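You operate a simulated robot arm through the tools that you are given. There is no shell and no other tool.

You are at the controls of a simulated robot arm. One attempt, no reset.

JOB
Set one snap in the black strap tab.
Fine: tab in the setter's throat, arm over, one push, fingers off the small post; arm aside again, the tab stays.

Only the result counts: the job must be done as asked and must still hold three seconds after the hand-in. Knocking over, shifting, dropping, spilling or breaking anything else fails it.

ROBOT AND FRAMES
A 7-joint arm with a two-finger parallel gripper, fixed in place. Base frame: the origin is on the floor under the middle of its stand, x ahead of it, y to its left, z up; the work surface is at about z = 0.85. Lengths are in m, angles in degrees, forces in N, time in s.
With the tool pointing down near the work surface it reaches from about 0.42 to 0.9 m from the base axis. Its first joint turns from -143.0 to 143.0 degrees. Payload 3 kg.
The tool frame sits at the grasp point between the pads (the TCP): z along the fingers, y along the line on which they close. The tips reach 0.03 m beyond it. The gripper opens to 0.094 m. The fingers are 0.028 m wide and 0.01 m thick; the gripper's body (0.05 by 0.096 m) begins 0.055 m behind the TCP.
Orientation is that of the tool frame in the base frame, as [roll, pitch, yaw] about the fixed x, y, z axes, in that order (R = Rz(yaw) Ry(pitch) Rx(roll)). With the fingers straight down and closing along the base's y, the tool's x points along the base's -x, its y along +y and its z along -z.

CONTROLS
- The arm moves only by the tool send_rows. Its argument "deltas" is one flat list of numbers, 7 for each row, row after row: the shift along the tool's x, y, z in m, then the turn, a rotation vector about the tool's x, y, z in degrees, then the gripper command, from -1 (shut) to 1 (fully open), values between in proportion. In form: [dx, dy, dz, ax, ay, az, claw, dx, dy, dz, ax, ay, az, claw, ...]. A call has 1 to 20 rows; each row shifts and turns the commanded pose from where the row before left it, along the tool's axes as they then stand. Each row takes 0.2 s and may step no farther than 0.05 m and 8.6 degrees from the row before; otherwise, or with a gripper value out of range, the whole call is refused. Where a pose cannot be reached the arm comes as near as it can. A force on the tool above 40 N (or 10 N above the force at the start of the call, whichever is more), or a blocked arm, ends the call early, and 0.2 s more pass. Each finger travels about 0.072 m/s and halts on what it meets, pressing with about 21 N; the grip force reading is that of the motor and also rises with nothing between the fingers. The clock runs only during rows and for 0.2 s after the last one: add rows that do not move to give the fingers time. The reply holds the time, the measured pose of the TCP, the force on the tool along the base axes, the opening and the grip force, in the units named above and with some noise, with the torque about the TCP (base axes, N m) and any sound that the robot's microphone picked up.
- Cameras (640 x 400 px; columns grow to the right, rows downward): "scene" is fixed at [0.2198, -0.498, 1.6226]; the picture's right is [0.93, -0.38, 0.00], its down [-0.21, -0.50, -0.84] and it looks along [0.32, 0.78, -0.54] (base axes); focal length 354 px, centre (320, 200). "wrist" rides on the gripper at [0.076, 0.014, -0.102] in the tool frame; the picture's right is [-0.18, 0.98, 0.00], its down [-0.75, -0.14, -0.64] and it looks along [-0.63, -0.12, 0.77] (tool axes); focal length 243 px, centre (320, 200). There is no depth. A picture from a camera that has moved, and an enlarged one, comes with that camera's place and axes in the base frame and with its lens.
- camera(camera): a new picture of that camera. It takes no simulated time.
- inspect(camera, box): a new picture of the part [left, top, right, bottom] of that camera's present view, enlarged. It takes no simulated time.
- hand_in(): hands the job in; it is judged then, once.

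Places have to be worked out from the pictures, the camera data and where the tool is seen. Open the gripper and draw the arm clear of the work before you hand the job in, unless the task says otherwise.

The tools are called after "Call:" as a command line: name --argument value ..., lists and objects as JSON in quotes. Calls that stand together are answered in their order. send_rows: Moves the arm, as the interface text tells. Its arguments: {"type":"object","properties":{"deltas":{"type":"array"}},"required":["deltas"]} The other tools are called the same way: camera (camera) takes a picture; inspect (camera, box) takes an enlarged picture of a part of a camera's view; hand_in () hands the job in.

At the start:

```text
time: 0.0
ee_pos: [0.4166, 0.2915, 1.2153]
tool_rot: [180.0, 0.0, 179.9]
ft_force: [0.3, 0.4, -0.7]
moment: [-0.03, 0.0, 0.01]
opening: 0.094
finger_force: 0.2
```

scene: 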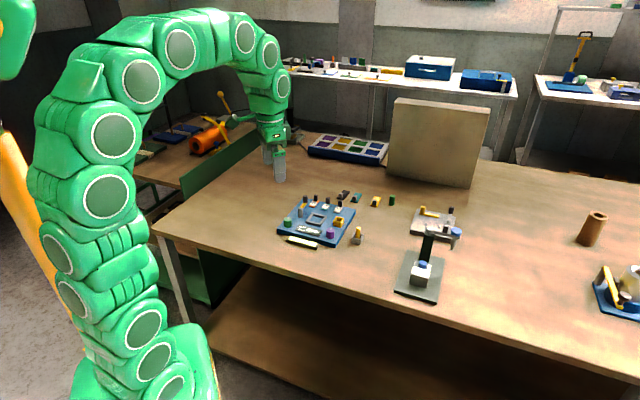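
wrist: 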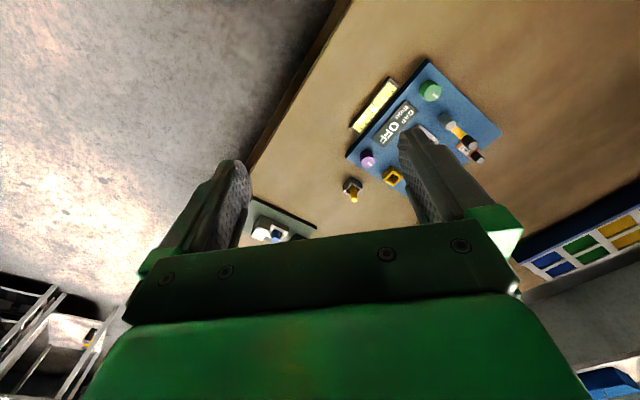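

I'll begin by enlarging parts of the scene to find the setter, the strap tab and nearby objects.

Call:
inspect --camera "scene" --box '[370, 190, 490, 310]'

Call:
inspect --camera "scene" --box '[260, 170, 410, 264]'

Call:
inspect --camera "scene" --box '[540, 190, 640, 330]'

```text
3.33 times, centred on (430, 250) of scene
camera zoom: at [0.2198, -0.498, 1.6226], right [0.93, -0.38, 0.0], down [-0.21, -0.5, -0.84], along [0.32, 0.78, -0.54], focal length 1180 px, centre (-47, 33)
```

zoom: 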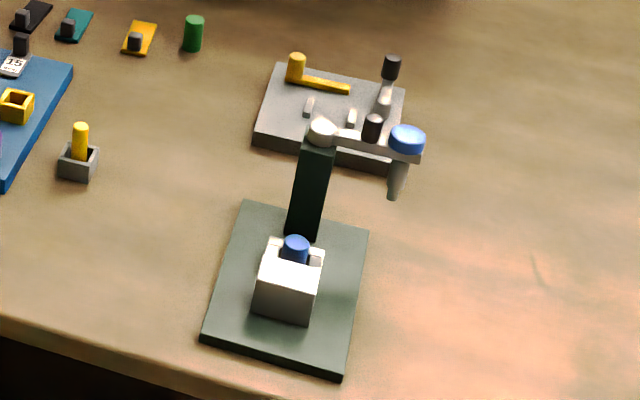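

```text
4.26 times, centred on (335, 217) of scene
camera zoom: at [0.2198, -0.498, 1.6226], right [0.93, -0.38, 0.0], down [-0.21, -0.5, -0.84], along [0.32, 0.78, -0.54], focal length 1507 px, centre (256, 128)
```

zoom: 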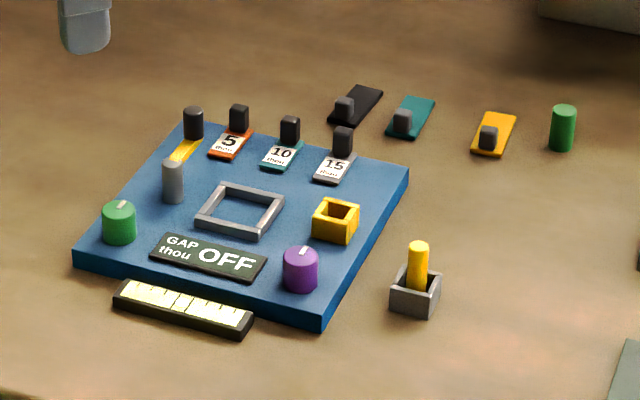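

```text
2.86 times, centred on (590, 260) of scene
camera zoom: at [0.2198, -0.498, 1.6226], right [0.93, -0.38, 0.0], down [-0.21, -0.5, -0.84], along [0.32, 0.78, -0.54], focal length 1012 px, centre (-451, 29)
```

zoom: 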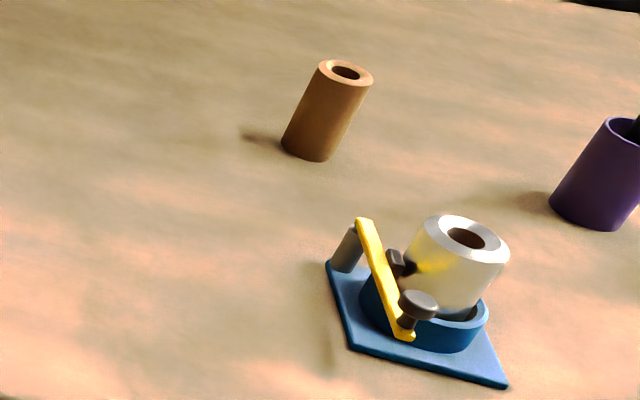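

The scene shows three tabs (black, teal, orange) behind the blue panel, and the setter near (0.79, 0.10) with its arm swung aside. I'll move high above the table with the wrist camera towards the tabs to see them closer.

Call:
send_rows --deltas '[-0.028, 0.035, 0.011, 0, 0, 0, 1, -0.028, 0.035, 0.011, 0, 0, 0, 1, -0.028, 0.035, 0.011, 0, 0, 0, 1, -0.028, 0.035, 0.011, 0, 0, 0, 1, -0.028, 0.035, 0.011, 0, 0, 0, 1, -0.028, 0.035, 0.011, 0, 0, 0, 1]'

Call:
camera --camera "wrist"

Call:
camera --camera "scene"

```text
time: 1.4
ee_pos: [0.5838, 0.501, 1.1479]
tool_rot: [-179.9, -0.1, 180.0]
ft_force: [-0.3, -0.8, 0.4]
moment: [0.01, 0.01, 0.03]
opening: 0.0939
finger_force: 0.0
```

```text
taken
camera wrist: at [0.508, 0.5161, 1.2506], right [0.18, 0.98, 0.0], down [0.75, -0.14, 0.64], along [0.63, -0.12, -0.77], focal length 243 px, centre (320, 200)
```

wrist: 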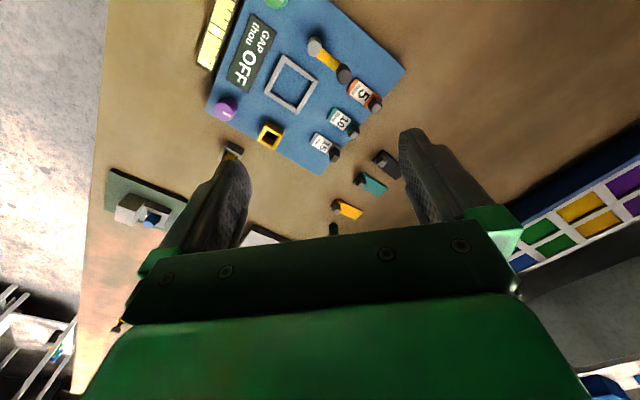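

```text
taken
```

scene: 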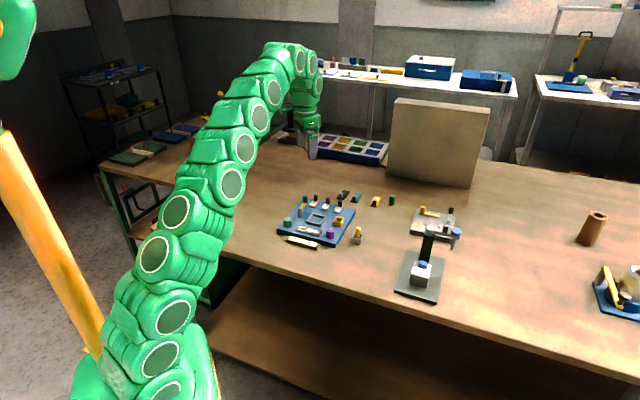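

The wrist view shows the tabs between the fingers. I'll enlarge the tabs and the setter in this view.

Call:
inspect --camera "wrist" --box '[320, 130, 420, 230]'

Call:
inspect --camera "wrist" --box '[100, 150, 200, 240]'

Call:
inspect --camera "scene" --box '[390, 200, 470, 250]'

Call:
inspect --camera "scene" --box '[385, 245, 465, 305]'

Call:
inspect --camera "scene" --box '[330, 180, 400, 225]'

```text
4.00 times, centred on (370, 180) of wrist
camera zoom: at [0.508, 0.5161, 1.2506], right [0.18, 0.98, 0.0], down [0.75, -0.14, 0.64], along [0.63, -0.12, -0.77], focal length 970 px, centre (120, 280)
```

zoom: 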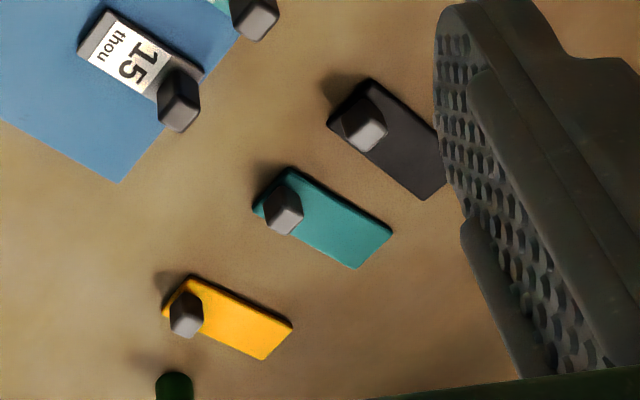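

```text
4.44 times, centred on (150, 195) of wrist
camera zoom: at [0.508, 0.5161, 1.2506], right [0.18, 0.98, 0.0], down [0.75, -0.14, 0.64], along [0.63, -0.12, -0.77], focal length 1078 px, centre (1076, 222)
```

zoom: 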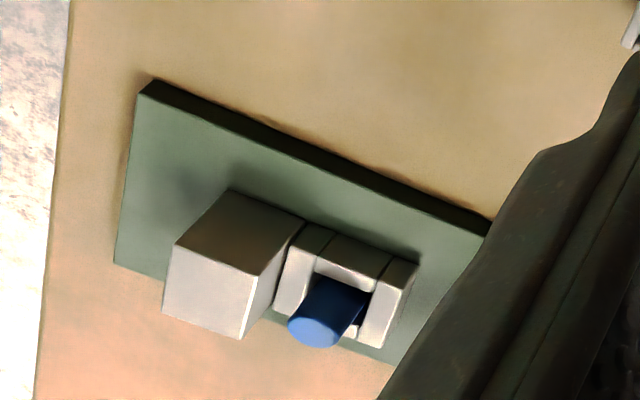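

```text
8.00 times, centred on (430, 225) of scene
camera zoom: at [0.2198, -0.498, 1.6226], right [0.93, -0.38, 0.0], down [-0.21, -0.5, -0.84], along [0.32, 0.78, -0.54], focal length 2833 px, centre (-560, 0)
```

zoom: 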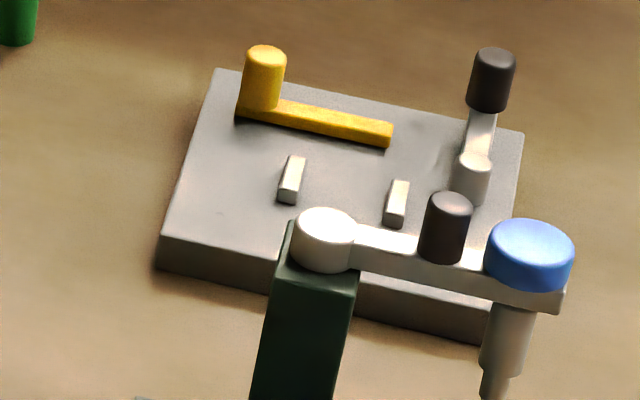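

```text
6.67 times, centred on (425, 275) of scene
camera zoom: at [0.2198, -0.498, 1.6226], right [0.93, -0.38, 0.0], down [-0.21, -0.5, -0.84], along [0.32, 0.78, -0.54], focal length 2361 px, centre (-380, -300)
```

zoom: 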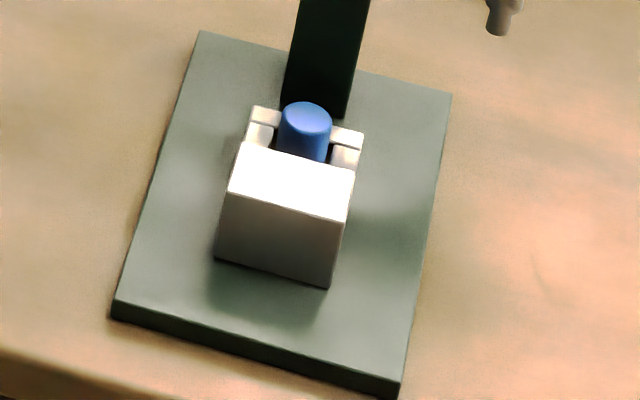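

```text
8.89 times, centred on (365, 202) of scene
camera zoom: at [0.2198, -0.498, 1.6226], right [0.93, -0.38, 0.0], down [-0.21, -0.5, -0.84], along [0.32, 0.78, -0.54], focal length 3148 px, centre (-80, 178)
```

zoom: 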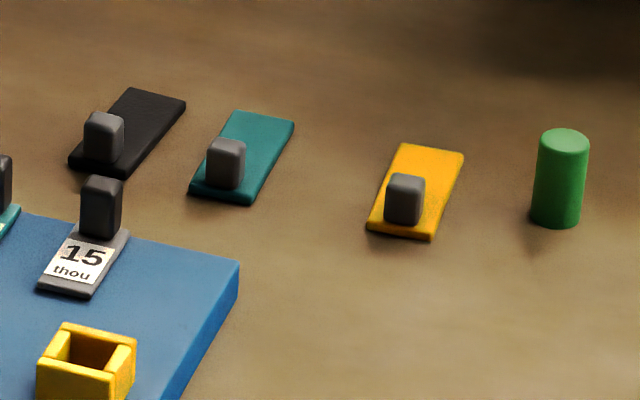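

The setter has a large white block, a smaller die with slotted walls and a blue cylinder. I need a closer look, so I'll travel at height over to it.

Call:
send_rows --deltas '[-0.012, -0.045, 0.003, 0, 0, 0, 1, -0.012, -0.045, 0.003, 0, 0, 0, 1, -0.012, -0.045, 0.003, 0, 0, 0, 1, -0.012, -0.045, 0.003, 0, 0, 0, 1, -0.012, -0.045, 0.003, 0, 0, 0, 1, -0.012, -0.045, 0.003, 0, 0, 0, 1, -0.012, -0.045, 0.003, 0, 0, 0, 1, -0.012, -0.045, 0.003, 0, 0, 0, 1, -0.012, -0.045, 0.003, 0, 0, 0, 1]'

Call:
camera --camera "wrist"

Call:
camera --camera "scene"

```text
time: 3.4
ee_pos: [0.6938, 0.0965, 1.1215]
tool_rot: [-180.0, -0.1, -179.9]
ft_force: [0.1, -0.7, -0.1]
moment: [0.02, -0.01, -0.01]
opening: 0.0939
finger_force: 0.0
```

```text
taken
camera wrist: at [0.6179, 0.111, 1.2232], right [0.18, 0.98, 0.0], down [0.75, -0.14, 0.64], along [0.63, -0.12, -0.77], focal length 243 px, centre (320, 200)
```

wrist: 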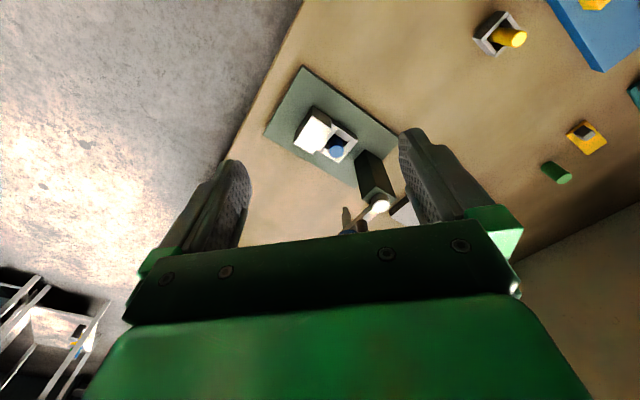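

```text
taken
```

scene: 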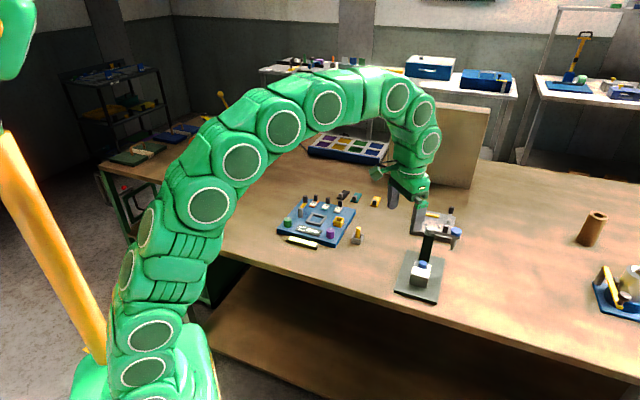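

Call:
inspect --camera "wrist" --box '[260, 60, 420, 160]'

Call:
inspect --camera "wrist" --box '[290, 95, 370, 170]'

Call:
inspect --camera "wrist" --box '[330, 170, 430, 240]'

```text
4.00 times, centred on (340, 110) of wrist
camera zoom: at [0.6179, 0.111, 1.2232], right [0.18, 0.98, 0.0], down [0.75, -0.14, 0.64], along [0.63, -0.12, -0.77], focal length 970 px, centre (240, 560)
```

zoom: 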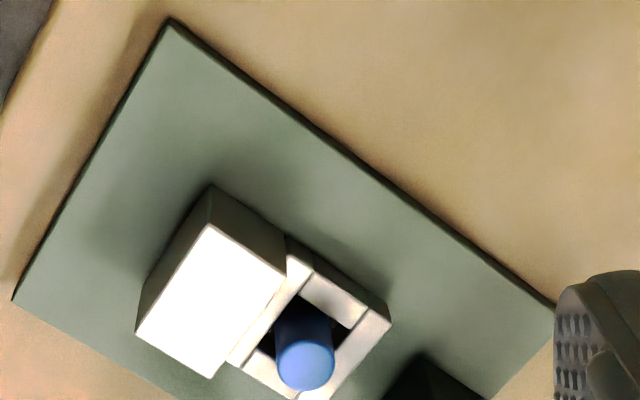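

```text
5.33 times, centred on (330, 132) of wrist
camera zoom: at [0.6179, 0.111, 1.2232], right [0.18, 0.98, 0.0], down [0.75, -0.14, 0.64], along [0.63, -0.12, -0.77], focal length 1294 px, centre (267, 560)
```

zoom: 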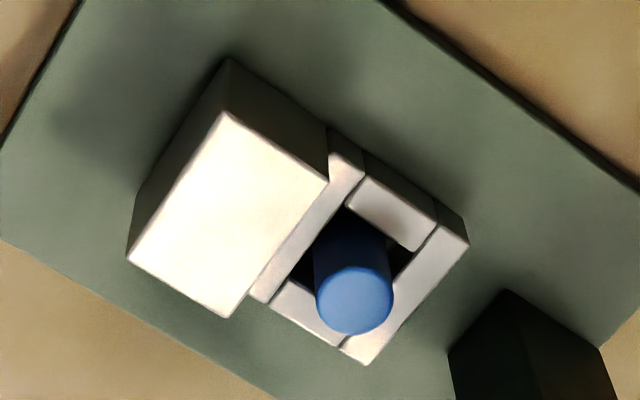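

```text
5.71 times, centred on (380, 205) of wrist
camera zoom: at [0.6179, 0.111, 1.2232], right [0.18, 0.98, 0.0], down [0.75, -0.14, 0.64], along [0.63, -0.12, -0.77], focal length 1386 px, centre (-23, 171)
```

zoom: 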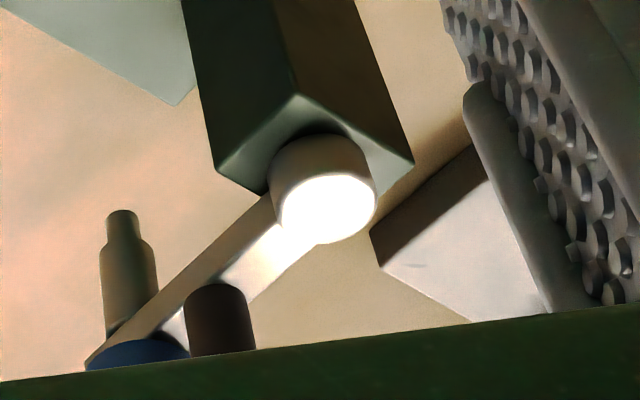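

The blue cylinder stands in a square nest right behind the white block, and the arm radius (about 0.07) puts the plunger over it. I'll look at the throat in profile with a yawed, tilted wrist camera, still well above everything.

Call:
send_rows --deltas '[0, 0.0435, 0, 0, 0, 0, 1, 0, 0.0435, 0, 0, 0, 0, 1, 0, 0, 0, 0, 0, 7.5, 1, 0, 0, 0, 0, 0, 7.5, 1, 0, 0, 0, 0, 0, 7.5, 1, 0, 0, 0, 0, 0, 7.5, 1, 0, 0, 0, 0, 0, 7.5, 1, 0, 0, 0, 0, 0, 7.5, 1, 0, 0, 0, 0, -8, 0, 1, 0, 0, 0, 0, -8, 0, 1, 0, 0, 0, 0, -8, 0, 1, 0, 0, 0, 0, -8, 0, 1, 0, 0, 0, 0, -8, 0, 1]'

Call:
camera --camera "wrist"

```text
time: 6.2
ee_pos: [0.6925, 0.1846, 1.122]
tool_rot: [179.9, 40.1, 135.0]
ft_force: [-0.6, 0.1, -0.3]
moment: [0.02, 0.0, 0.02]
opening: 0.0941
finger_force: 0.1
```

```text
taken
camera wrist: at [0.615, 0.2826, 1.1515], right [0.79, 0.6, 0.12], down [0.02, -0.22, 0.98], along [0.61, -0.77, -0.18], focal length 243 px, centre (320, 200)
```

wrist: 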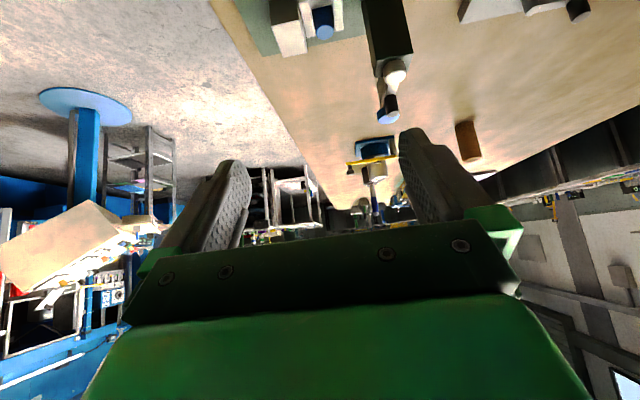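

The tilted view works. I'll lower about 0.13 m straight down to bring the throat into profile.

Call:
send_rows --deltas '[0.0279, 0, 0.0332, 0, 0, 0, 1, 0.0279, 0, 0.0332, 0, 0, 0, 1, 0.0279, 0, 0.0332, 0, 0, 0, 1]'

Call:
camera --camera "wrist"

Call:
inspect --camera "wrist" --box '[240, 60, 400, 160]'

Call:
inspect --camera "wrist" --box '[260, 80, 360, 160]'

```text
time: 7.0
ee_pos: [0.6924, 0.1831, 0.9902]
tool_rot: [-179.9, 40.0, 135.0]
ft_force: [0.0, -0.5, 0.0]
moment: [-0.03, 0.03, -0.02]
opening: 0.0942
finger_force: 0.1
```

```text
taken
camera wrist: at [0.6145, 0.2807, 1.0197], right [0.8, 0.59, 0.12], down [0.02, -0.22, 0.98], along [0.61, -0.77, -0.18], focal length 243 px, centre (320, 200)
```

wrist: 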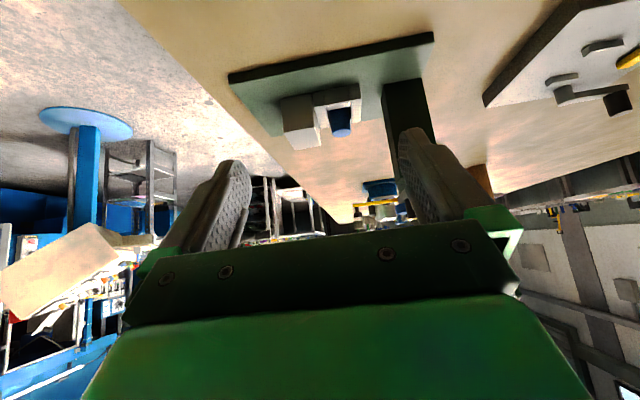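

```text
4.00 times, centred on (320, 110) of wrist
camera zoom: at [0.6145, 0.2807, 1.0197], right [0.8, 0.59, 0.12], down [0.02, -0.22, 0.98], along [0.61, -0.77, -0.18], focal length 970 px, centre (320, 560)
```

zoom: 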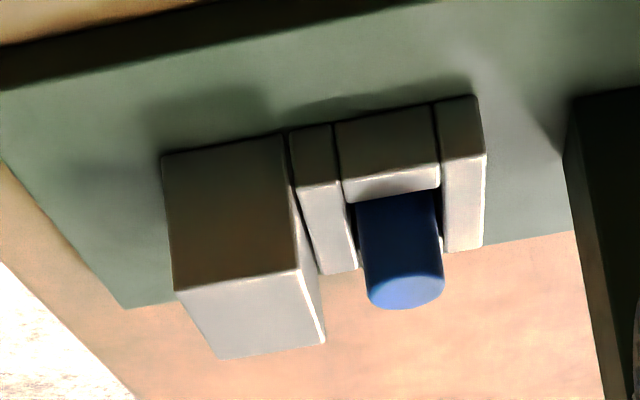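

```text
5.00 times, centred on (310, 120) of wrist
camera zoom: at [0.6145, 0.2807, 1.0197], right [0.8, 0.59, 0.12], down [0.02, -0.22, 0.98], along [0.61, -0.77, -0.18], focal length 1213 px, centre (370, 600)
```

zoom: 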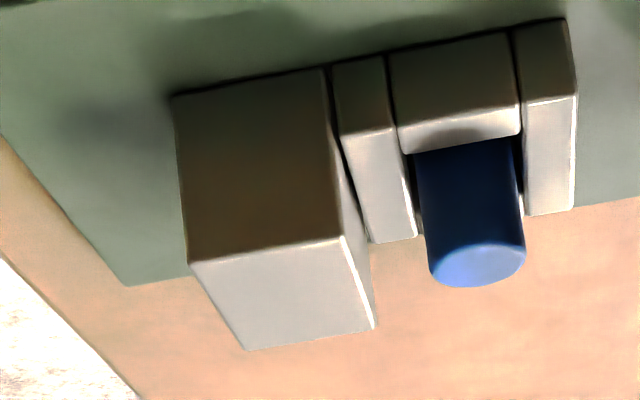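

In profile the nest walls are low, and the white block and the blue post tops are level at about z = 0.90. So the tab most likely lies across block and post under the swung-over plunger. I'll raise, untilt and turn towards the tab direction to localise the black tab.

Call:
send_rows --deltas '[-0.0279, 0, -0.0332, 0, 0, 0, 1, -0.0279, 0, -0.0332, 0, 0, 0, 1, -0.0279, 0, -0.0332, 0, 0, 0, 1, 0, 0, 0, 0, 8, 0, 1, 0, 0, 0, 0, 8, 0, 1, 0, 0, 0, 0, 8, 0, 1, 0, 0, 0, 0, 8, 0, 1, 0, 0, 0, 0, 8, 0, 1, 0, 0, 0, 0, 0, -7.5, 1, 0, 0, 0, 0, 0, -7.5, 1, 0, 0, 0, 0, 0, -7.5, 1, 0, 0, 0, 0, 0, -7.5, 1, 0, 0, 0, 0, 0, -7.5, 1, 0, 0, 0, 0, 0, -7.5, 1, 0, 0, 0, 0, 0, -7.5, 1, 0, 0, 0, 0, 0, -7.5, 1, 0, 0, 0, 0, 0, -7.5, 1, 0, 0, 0, 0, 0, -7.5, 1, 0, 0, 0, 0, 0, -7.5, 1, 0, 0, 0, 0, 0, -7.5, 1]'

Call:
camera --camera "wrist"

```text
time: 11.2
ee_pos: [0.6921, 0.1836, 1.1215]
tool_rot: [180.0, 0.1, -134.8]
ft_force: [-0.8, -0.4, 0.8]
moment: [0.0, 0.02, 0.02]
opening: 0.0937
finger_force: 0.0
```

```text
taken
camera wrist: at [0.629, 0.1399, 1.2243], right [-0.57, 0.82, 0.0], down [0.63, 0.43, 0.64], along [0.53, 0.36, -0.77], focal length 243 px, centre (320, 200)
```

wrist: 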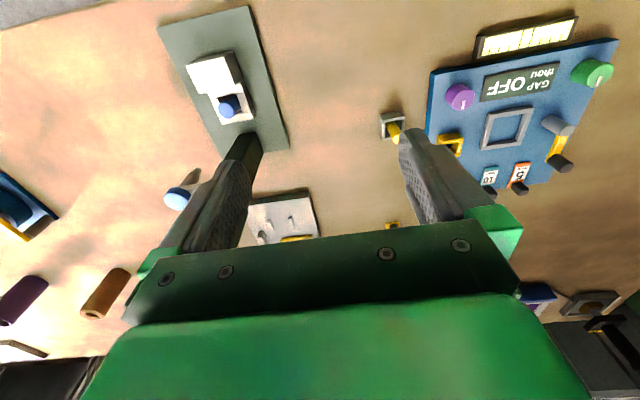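

I'll travel at height to hover near the tabs with the camera aligned to the tab direction.

Call:
send_rows --deltas '[-0.0304, 0.029, 0.0113, 0, 0, 0, 1, -0.0304, 0.029, 0.0113, 0, 0, 0, 1, -0.0304, 0.029, 0.0113, 0, 0, 0, 1, -0.0304, 0.029, 0.0113, 0, 0, 0, 1, -0.0304, 0.029, 0.0113, 0, 0, 0, 1, -0.0304, 0.029, 0.0113, 0, 0, 0, 1, -0.0304, 0.029, 0.0113, 0, 0, 0, 1, -0.0304, 0.029, 0.0113, 0, 0, 0, 1]'

Call:
camera --camera "wrist"

Call:
inspect --camera "wrist" --box '[280, 120, 400, 220]'

```text
time: 13.0
ee_pos: [0.6965, 0.5216, 1.0305]
tool_rot: [180.0, 0.0, -134.6]
ft_force: [-3.4, 3.7, -0.1]
moment: [-0.35, -0.32, 0.0]
opening: 0.0938
finger_force: 0.1
```

```text
taken
camera wrist: at [0.6323, 0.4774, 1.1323], right [-0.57, 0.82, 0.0], down [0.63, 0.44, 0.64], along [0.53, 0.37, -0.77], focal length 243 px, centre (320, 200)
```

wrist: 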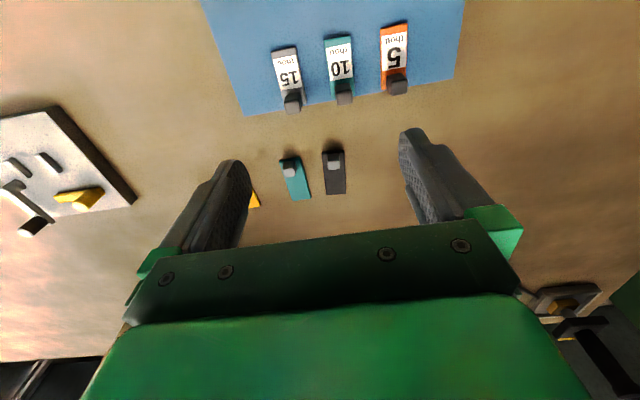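

```text
4.00 times, centred on (340, 170) of wrist
camera zoom: at [0.6323, 0.4774, 1.1323], right [-0.57, 0.82, 0.0], down [0.63, 0.44, 0.64], along [0.53, 0.37, -0.77], focal length 970 px, centre (240, 320)
```

zoom: 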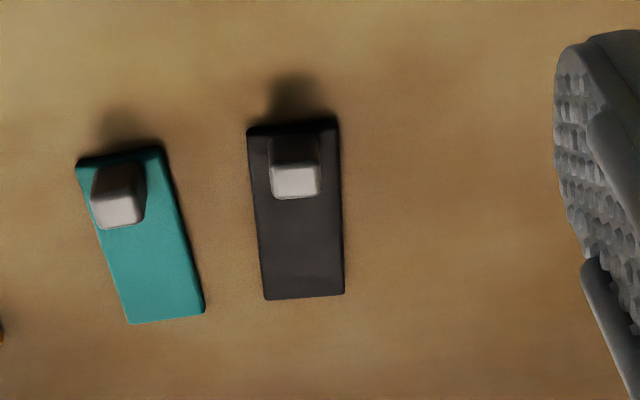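

The black tab lies with its axis at about 41°, and its grey post is centred near (0.754, 0.584), top about z = 0.873. The teal tab's post is close alongside, so I'll use a narrow opening. Its distance calls for a forward tilt, so I align heading, tilt 25° and part-close the fingers while still high.

Call:
send_rows --deltas '[0, 0, 0, 0, 0, 4.2, 0.4, 0, 0, 0, 0, -8.33, 0, 0, 0, 0, 0, 0, -8.33, 0, -0.064, 0, 0, 0, 0, -8.34, 0, -0.064, 0, 0, 0, 0, 0, 0, -0.064]'

Call:
camera --camera "wrist"

```text
time: 14.2
ee_pos: [0.6958, 0.5163, 1.0279]
tool_rot: [-179.9, 25.1, -139.2]
ft_force: [-0.4, -0.4, 0.3]
moment: [0.02, -0.03, 0.0]
opening: 0.0439
finger_force: 0.1
out of reach, approached as far as the arm can: row 1
```

```text
taken
camera wrist: at [0.6026, 0.4536, 1.0887], right [-0.52, 0.85, 0.08], down [0.4, 0.16, 0.9], along [0.76, 0.5, -0.43], focal length 243 px, centre (320, 200)
```

wrist: 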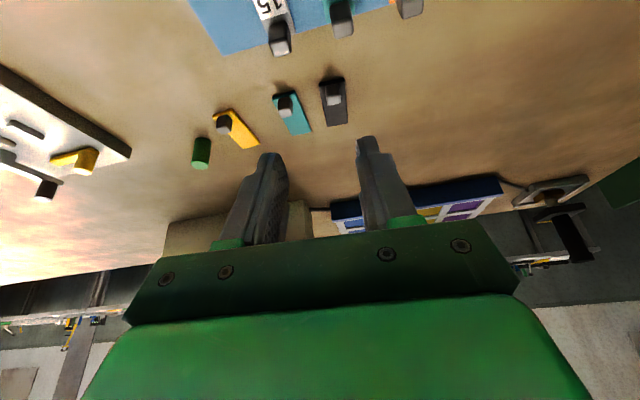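

The earlier vertical pose was just at the reach limit; with the tilt it is fine. Now I move to a hover point about 5 cm above the black tab's post and check.

Call:
send_rows --deltas '[-0.01263, 0.00433, 0.03823, 0, 0, 0, -0.064, -0.01263, 0.00433, 0.03823, 0, 0, 0, -0.064, -0.01263, 0.00433, 0.03823, 0, 0, 0, -0.064, 0, 0, 0, 0, 0, 0, -0.064]'

Call:
camera --camera "wrist"

Call:
inspect --camera "wrist" --box '[240, 50, 400, 170]'

Call:
inspect --camera "scene" --box '[300, 150, 400, 230]'

```text
time: 15.2
ee_pos: [0.7508, 0.5837, 0.9399]
tool_rot: [-180.0, 25.0, -139.2]
ft_force: [0.2, 1.0, -0.6]
moment: [-0.02, 0.03, 0.0]
opening: 0.0439
finger_force: 0.0
```

```text
taken
camera wrist: at [0.657, 0.5216, 1.0005], right [-0.52, 0.85, 0.08], down [0.4, 0.16, 0.9], along [0.76, 0.5, -0.43], focal length 243 px, centre (320, 200)
```

wrist: 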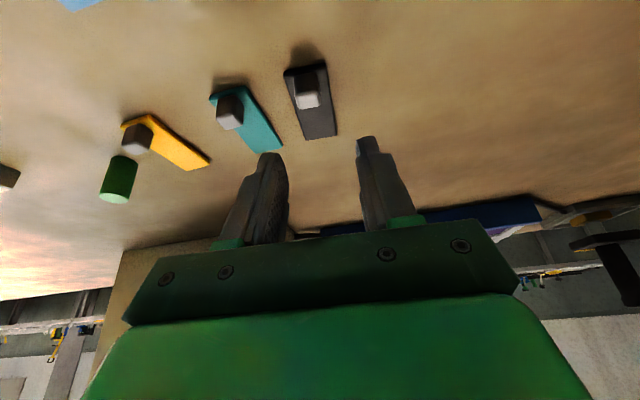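

```text
3.33 times, centred on (320, 110) of wrist
camera zoom: at [0.657, 0.5216, 1.0005], right [-0.52, 0.85, 0.08], down [0.4, 0.16, 0.9], along [0.76, 0.5, -0.43], focal length 809 px, centre (320, 500)
```

zoom: 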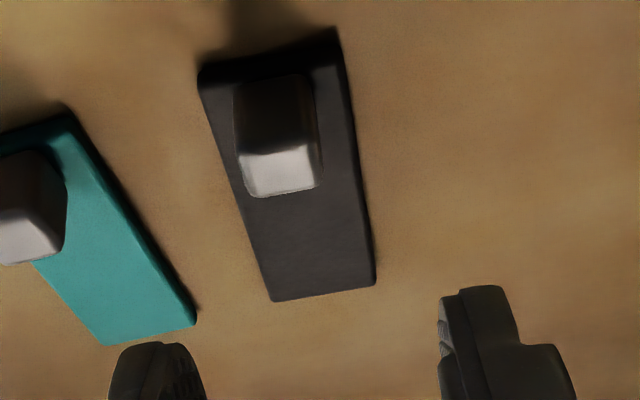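

```text
5.00 times, centred on (350, 190) of scene
camera zoom: at [0.2198, -0.498, 1.6226], right [0.93, -0.38, 0.0], down [-0.21, -0.5, -0.84], along [0.32, 0.78, -0.54], focal length 1770 px, centre (170, 250)
```

zoom: 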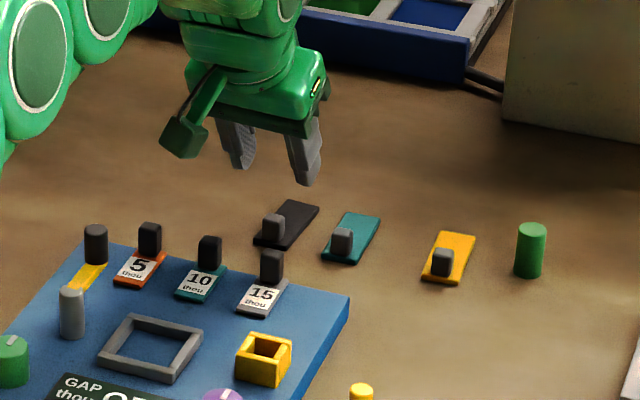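

Both views agree that the post is centred at about (0.754, 0.584) with its top near 0.875. I'll correct a few mm and descend most of the way with the fingers straddling it.

Call:
send_rows --deltas '[0.0086, -0.0011, 0.0142, 0, 0, 0, -0.064, 0.0086, -0.0011, 0.0142, 0, 0, 0, -0.064, 0, 0, 0, 0, 0, 0, -0.064]'

Call:
inspect --camera "wrist" --box '[240, 50, 400, 170]'

Call:
inspect --camera "scene" --box '[320, 165, 380, 210]'

```text
time: 16.0
ee_pos: [0.7506, 0.5793, 0.9075]
tool_rot: [-180.0, 25.0, -139.2]
ft_force: [-0.3, -0.3, -0.1]
moment: [0.03, 0.0, -0.01]
opening: 0.0439
finger_force: 0.1
```

```text
3.33 times, centred on (320, 110) of wrist
camera zoom: at [0.6555, 0.5163, 0.9673], right [-0.52, 0.85, 0.08], down [0.4, 0.16, 0.9], along [0.76, 0.5, -0.43], focal length 809 px, centre (320, 500)
```

zoom: 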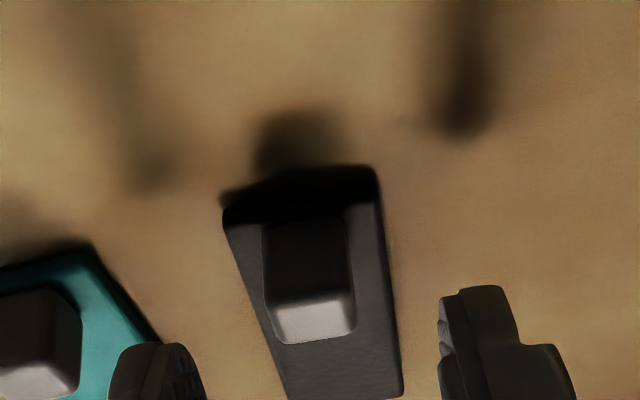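

```text
8.89 times, centred on (350, 188) of scene
camera zoom: at [0.2198, -0.498, 1.6226], right [0.93, -0.38, 0.0], down [-0.21, -0.5, -0.84], along [0.32, 0.78, -0.54], focal length 3148 px, centre (53, 311)
```

zoom: 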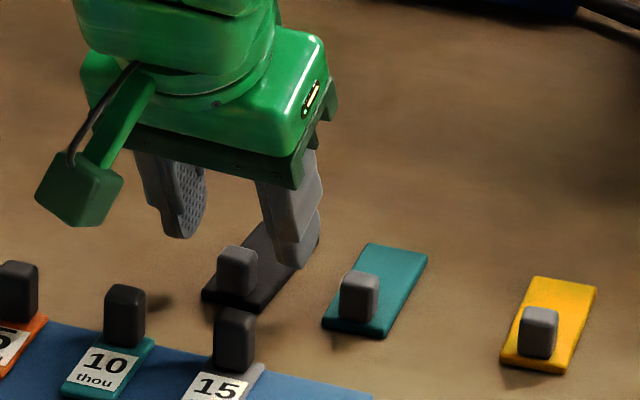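

Alignment is good (post 5 mm ahead of the TCP, 1 mm lateral). I'll lower the last 14 mm so the fingertips stay just above the tab plate.

Call:
send_rows --deltas '[0.0061, 0.0012, 0.0131, 0, 0, 0, -0.064, 0, 0, 0, 0, 0, 0, -0.064]'

Call:
inspect --camera "wrist" --box '[240, 90, 400, 210]'

Call:
inspect --camera "scene" --box '[320, 165, 380, 210]'

```text
time: 16.6
ee_pos: [0.7498, 0.5797, 0.8924]
tool_rot: [180.0, 25.0, -139.2]
ft_force: [0.0, 0.0, 0.0]
moment: [0.01, -0.06, -0.01]
opening: 0.0441
finger_force: 0.0
```

```text
3.33 times, centred on (320, 150) of wrist
camera zoom: at [0.6546, 0.5172, 0.9531], right [-0.52, 0.85, 0.08], down [0.4, 0.16, 0.9], along [0.76, 0.5, -0.43], focal length 809 px, centre (320, 367)
```

zoom: 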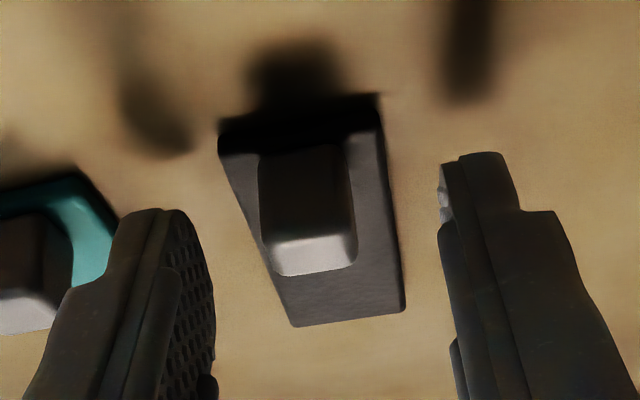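

```text
8.89 times, centred on (350, 188) of scene
camera zoom: at [0.2198, -0.498, 1.6226], right [0.93, -0.38, 0.0], down [-0.21, -0.5, -0.84], along [0.32, 0.78, -0.54], focal length 3148 px, centre (53, 311)
```

zoom: 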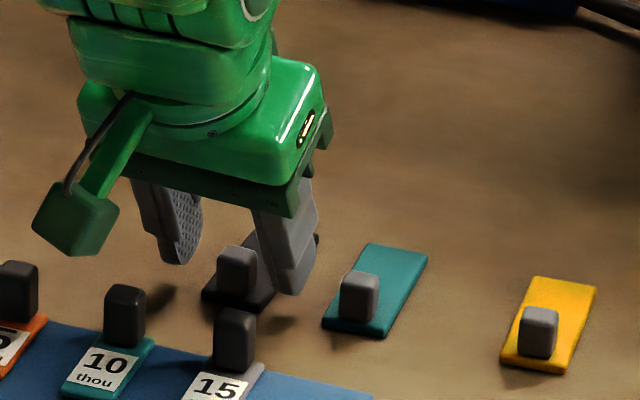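

The fingers straddle the post centrally with no contact force. Closing on the post now.

Call:
send_rows --deltas '[0, 0, 0, 0, 0, 0, -0.4, 0, 0, 0, 0, 0, 0, -0.7, 0, 0, 0, 0, 0, 0, -1, 0, 0, 0, 0, 0, 0, -1, 0, 0, 0, 0, 0, 0, -1]'

Call:
inspect --camera "wrist" --box '[240, 90, 400, 210]'

```text
time: 17.8
ee_pos: [0.7484, 0.5798, 0.8926]
tool_rot: [-180.0, 25.0, -139.2]
ft_force: [0.4, 0.2, 0.6]
moment: [0.0, 0.0, 0.01]
opening: 0.0146
finger_force: 22.0
```

```text
3.33 times, centred on (320, 150) of wrist
camera zoom: at [0.6545, 0.5172, 0.9531], right [-0.52, 0.85, 0.08], down [0.4, 0.16, 0.9], along [0.76, 0.5, -0.43], focal length 809 px, centre (320, 367)
```

zoom: 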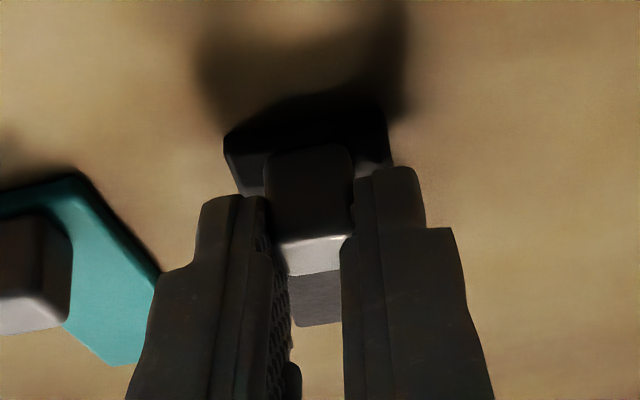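

The post is gripped (opening 14.6 mm, 22 N). Lifting straight up about 0.18 m.

Call:
send_rows --deltas '[-0.0085, 0, -0.0181, 0, 0, 0, -1, -0.019, 0, -0.0408, 0, 0, 0, -1, -0.019, 0, -0.0408, 0, 0, 0, -1, -0.019, 0, -0.0408, 0, 0, 0, -1, 0, 0, 0, 0, 0, 0, -1]'

Call:
camera --camera "wrist"

Call:
inspect --camera "wrist" --box '[240, 90, 400, 210]'

Call:
camera --camera "scene"

```text
time: 19.0
ee_pos: [0.7505, 0.5775, 1.0479]
tool_rot: [180.0, 24.8, -139.2]
ft_force: [0.2, -0.2, 0.3]
moment: [0.0, 0.0, 0.0]
opening: 0.0
finger_force: 20.8
```

```text
taken
camera wrist: at [0.6565, 0.5151, 1.1085], right [-0.52, 0.85, 0.08], down [0.4, 0.16, 0.9], along [0.76, 0.5, -0.43], focal length 243 px, centre (320, 200)
```

wrist: 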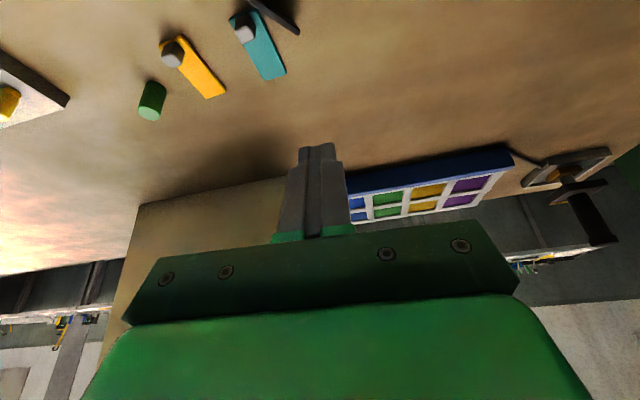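

```text
3.33 times, centred on (320, 150) of wrist
camera zoom: at [0.6565, 0.5151, 1.1085], right [-0.52, 0.85, 0.08], down [0.4, 0.16, 0.9], along [0.76, 0.5, -0.43], focal length 809 px, centre (320, 367)
```

zoom: 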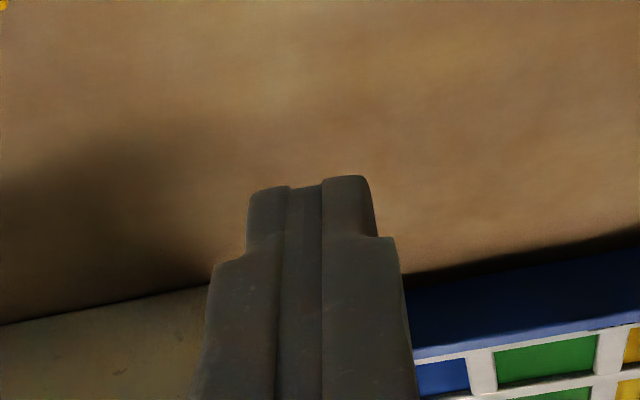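

```text
taken
```

scene: 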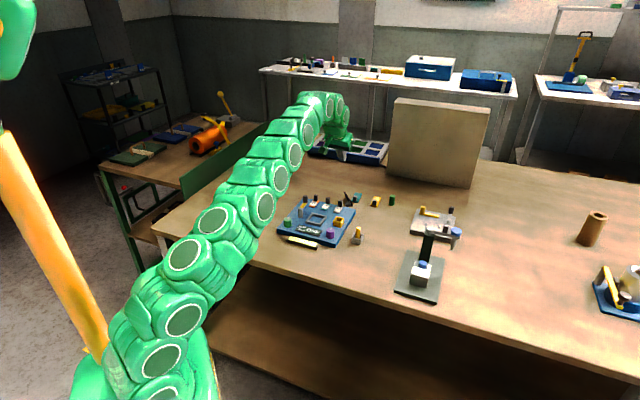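

The fingers closed to zero: the tab slipped out during the lift. I'll look for where it is now.

Call:
inspect --camera "scene" --box '[310, 170, 400, 230]'

Call:
inspect --camera "wrist" --box '[140, 0, 320, 120]'

```text
6.67 times, centred on (355, 200) of scene
camera zoom: at [0.2198, -0.498, 1.6226], right [0.93, -0.38, 0.0], down [-0.21, -0.5, -0.84], along [0.32, 0.78, -0.54], focal length 2361 px, centre (87, 200)
```

zoom: 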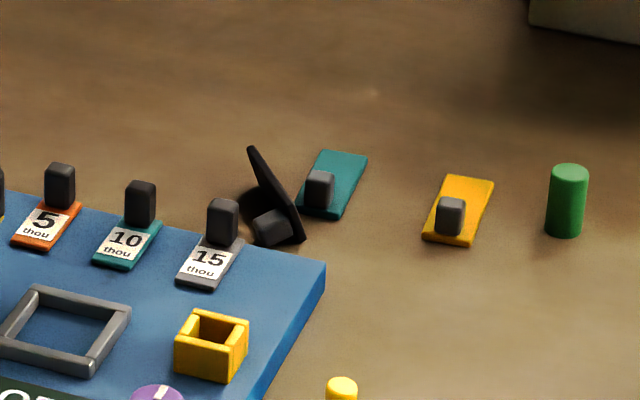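

```text
3.33 times, centred on (230, 60) of wrist
camera zoom: at [0.6565, 0.5151, 1.1085], right [-0.52, 0.85, 0.08], down [0.4, 0.16, 0.9], along [0.76, 0.5, -0.43], focal length 809 px, centre (620, 667)
```

zoom: 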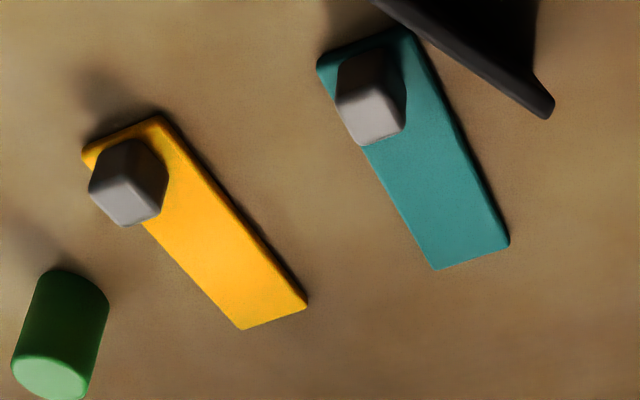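

The tab slid out and now rests on its long edge, leaning on its post, between the panel and the teal tab; the teal tab seems unmoved. I'll back the camera off to see its exact pose.

Call:
send_rows --deltas '[0.0345, 0, -0.0198, 0, 0, 0, -0.064, 0.0345, 0, -0.0198, 0, 0, 0, -0.064, 0.0345, 0, -0.0198, 0, 0, 0, -0.064, 0, 0, 0, 0, 0, 0, -0.064]'

Call:
camera --camera "wrist"

Call:
inspect --camera "wrist" --box '[220, 20, 400, 150]'

Call:
inspect --camera "scene" --box '[330, 180, 380, 217]'

```text
time: 20.0
ee_pos: [0.6605, 0.5026, 1.0593]
tool_rot: [179.9, 25.0, -139.1]
ft_force: [0.8, 0.4, 0.2]
moment: [-0.03, 0.01, 0.0]
opening: 0.0441
finger_force: 0.0
```

```text
taken
camera wrist: at [0.5658, 0.4397, 1.1197], right [-0.52, 0.85, 0.08], down [0.4, 0.16, 0.9], along [0.76, 0.5, -0.43], focal length 243 px, centre (320, 200)
```

wrist: 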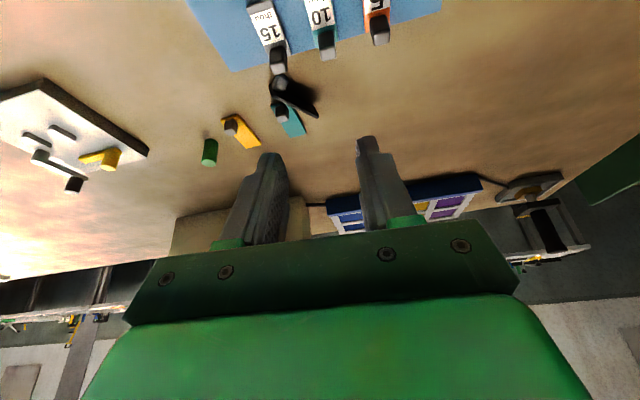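

```text
3.08 times, centred on (310, 85) of wrist
camera zoom: at [0.5658, 0.4397, 1.1197], right [-0.52, 0.85, 0.08], down [0.4, 0.16, 0.9], along [0.76, 0.5, -0.43], focal length 746 px, centre (351, 554)
```

zoom: 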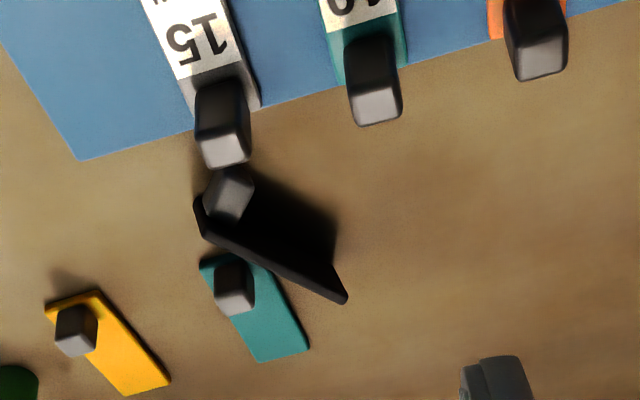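

```text
10.81 times, centred on (355, 198) of scene
camera zoom: at [0.2198, -0.498, 1.6226], right [0.93, -0.38, 0.0], down [-0.21, -0.5, -0.84], along [0.32, 0.78, -0.54], focal length 3828 px, centre (-58, 216)
```

zoom: 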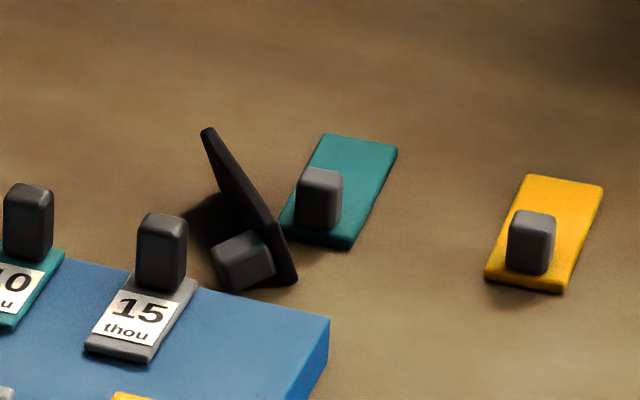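

The black tab stands on its long edge, axis nearly along +y from about (0.767, 0.516) to (0.772, 0.584), top edge near z = 0.878, its post pointing to −x. It sits about 5 mm from the teal tab, which is unmoved. I'll yaw to look along the tab before planning a grip on the plate.

Call:
send_rows --deltas '[0, 0, 0, -3.17, 0, -6.8, -0.064, 0, 0, 0, -3.17, 0, -6.8, -0.064, 0, 0, 0, -3.17, 0, -6.8, -0.064, 0, 0, 0, -3.17, 0, -6.8, -0.064, 0, 0, 0, -3.17, 0, -6.8, -0.064, 0, 0, 0, -3.17, 0, -6.8, -0.064, 0.0161, -0.0338, 0.0143, 0, 0, 0, -0.064, 0.0161, -0.0338, 0.0143, 0, 0, 0, -0.064, 0.0161, -0.0338, 0.0143, 0, 0, 0, -0.064, 0, 0, 0, 0, 0, 0, -0.064]'

Call:
camera --camera "wrist"

Call:
inspect --camera "wrist" --box '[260, 60, 400, 150]'

```text
time: 22.2
ee_pos: [0.7583, 0.4677, 0.9989]
tool_rot: [-179.9, 25.0, -94.3]
ft_force: [0.0, -0.3, -0.2]
moment: [0.03, 0.02, 0.04]
opening: 0.0437
finger_force: 0.2
```

```text
taken
camera wrist: at [0.7366, 0.357, 1.0597], right [-0.97, 0.24, 0.08], down [0.17, 0.4, 0.9], along [0.18, 0.88, -0.43], focal length 243 px, centre (320, 200)
```

wrist: 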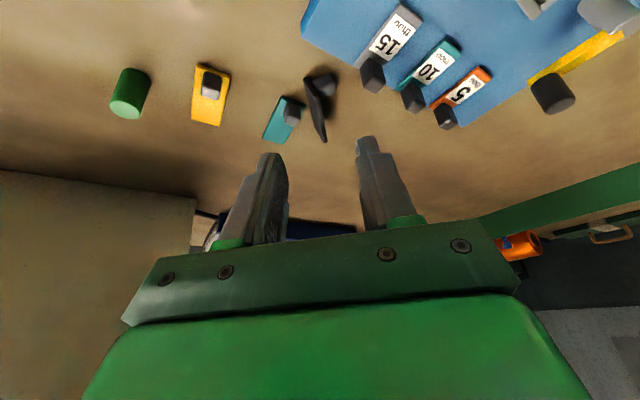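

```text
4.44 times, centred on (330, 105) of wrist
camera zoom: at [0.7366, 0.357, 1.0597], right [-0.97, 0.24, 0.08], down [0.17, 0.4, 0.9], along [0.18, 0.88, -0.43], focal length 1078 px, centre (276, 622)
```

zoom: 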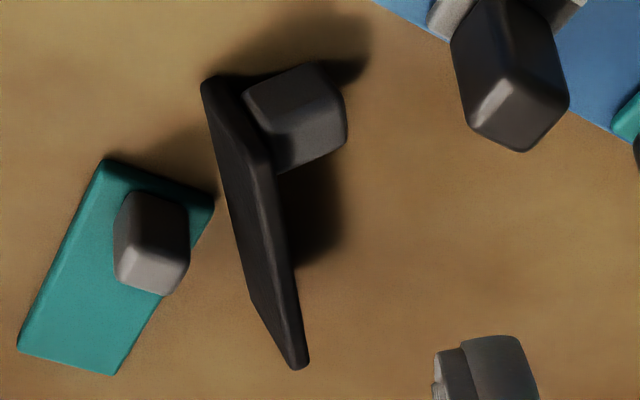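

This view gives a clear pose: plate leaning about 20° toward −x, bottom edge from (0.773, 0.515) at heading about 84°. The teal tab is 4–5 mm away at its near corner. I'll grip the far part of the plate across its thickness, so I match the lean and go to a hover point first.

Call:
send_rows --deltas '[0, 0, 0, 6.51, 5.03, -1.57, -0.3, 0, 0, 0, 6.51, 5.03, -1.57, -0.447, 0, 0, 0, 6.51, 5.03, -1.57, -0.447, -0.0282, 0.0137, 0.0191, 0, 0, 0, -0.447, -0.0282, 0.0137, 0.0191, 0, 0, 0, -0.447, -0.0282, 0.0137, 0.0191, 0, 0, 0, -0.447, 0, 0, 0, 0, 0, 0, -0.447]'

Call:
camera --camera "wrist"

Call:
inspect --camera "wrist" --box '[240, 50, 400, 170]'

Call:
inspect --camera "scene" --box '[310, 150, 390, 210]'

```text
time: 23.8
ee_pos: [0.7437, 0.5641, 0.9466]
tool_rot: [-159.7, 9.4, -92.1]
ft_force: [-0.1, 0.2, 0.3]
moment: [-0.02, 0.03, 0.0]
opening: 0.0257
finger_force: 0.1
```

```text
taken
camera wrist: at [0.692, 0.4747, 1.023], right [-0.91, 0.27, -0.31], down [-0.07, 0.64, 0.77], along [0.4, 0.72, -0.57], focal length 243 px, centre (320, 200)
```

wrist: 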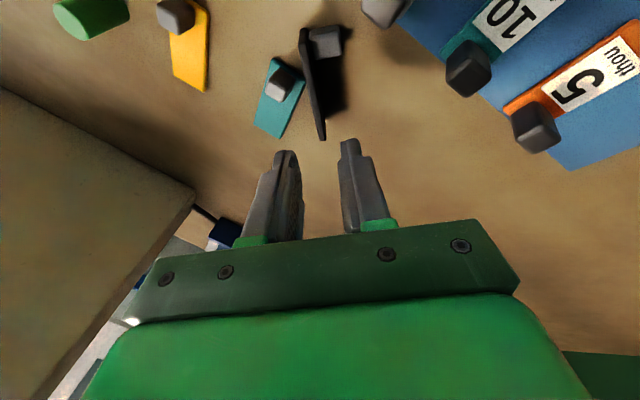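

```text
3.33 times, centred on (320, 110) of wrist
camera zoom: at [0.692, 0.4747, 1.023], right [-0.91, 0.27, -0.31], down [-0.07, 0.64, 0.77], along [0.4, 0.72, -0.57], focal length 809 px, centre (320, 500)
```

zoom: 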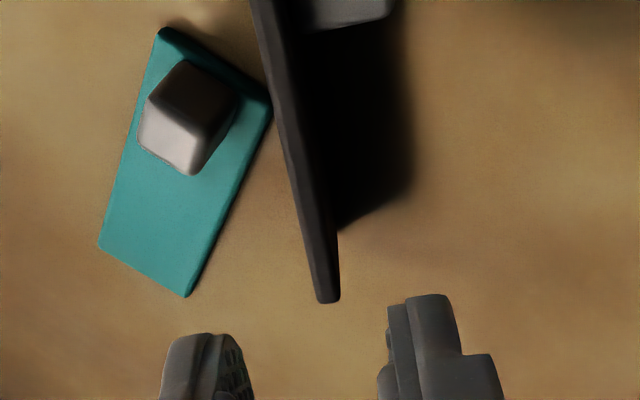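

```text
6.67 times, centred on (350, 180) of scene
camera zoom: at [0.2198, -0.498, 1.6226], right [0.93, -0.38, 0.0], down [-0.21, -0.5, -0.84], along [0.32, 0.78, -0.54], focal length 2361 px, centre (120, 333)
```

zoom: 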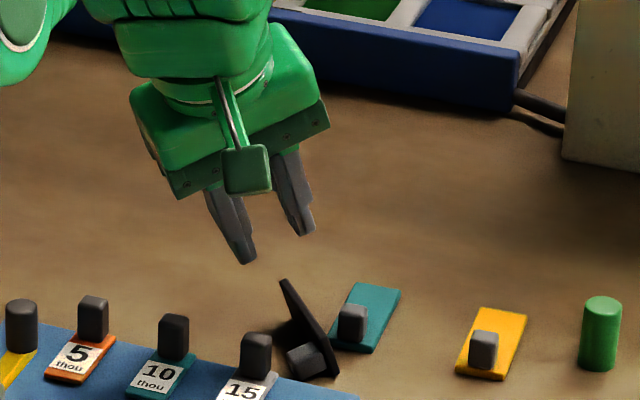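

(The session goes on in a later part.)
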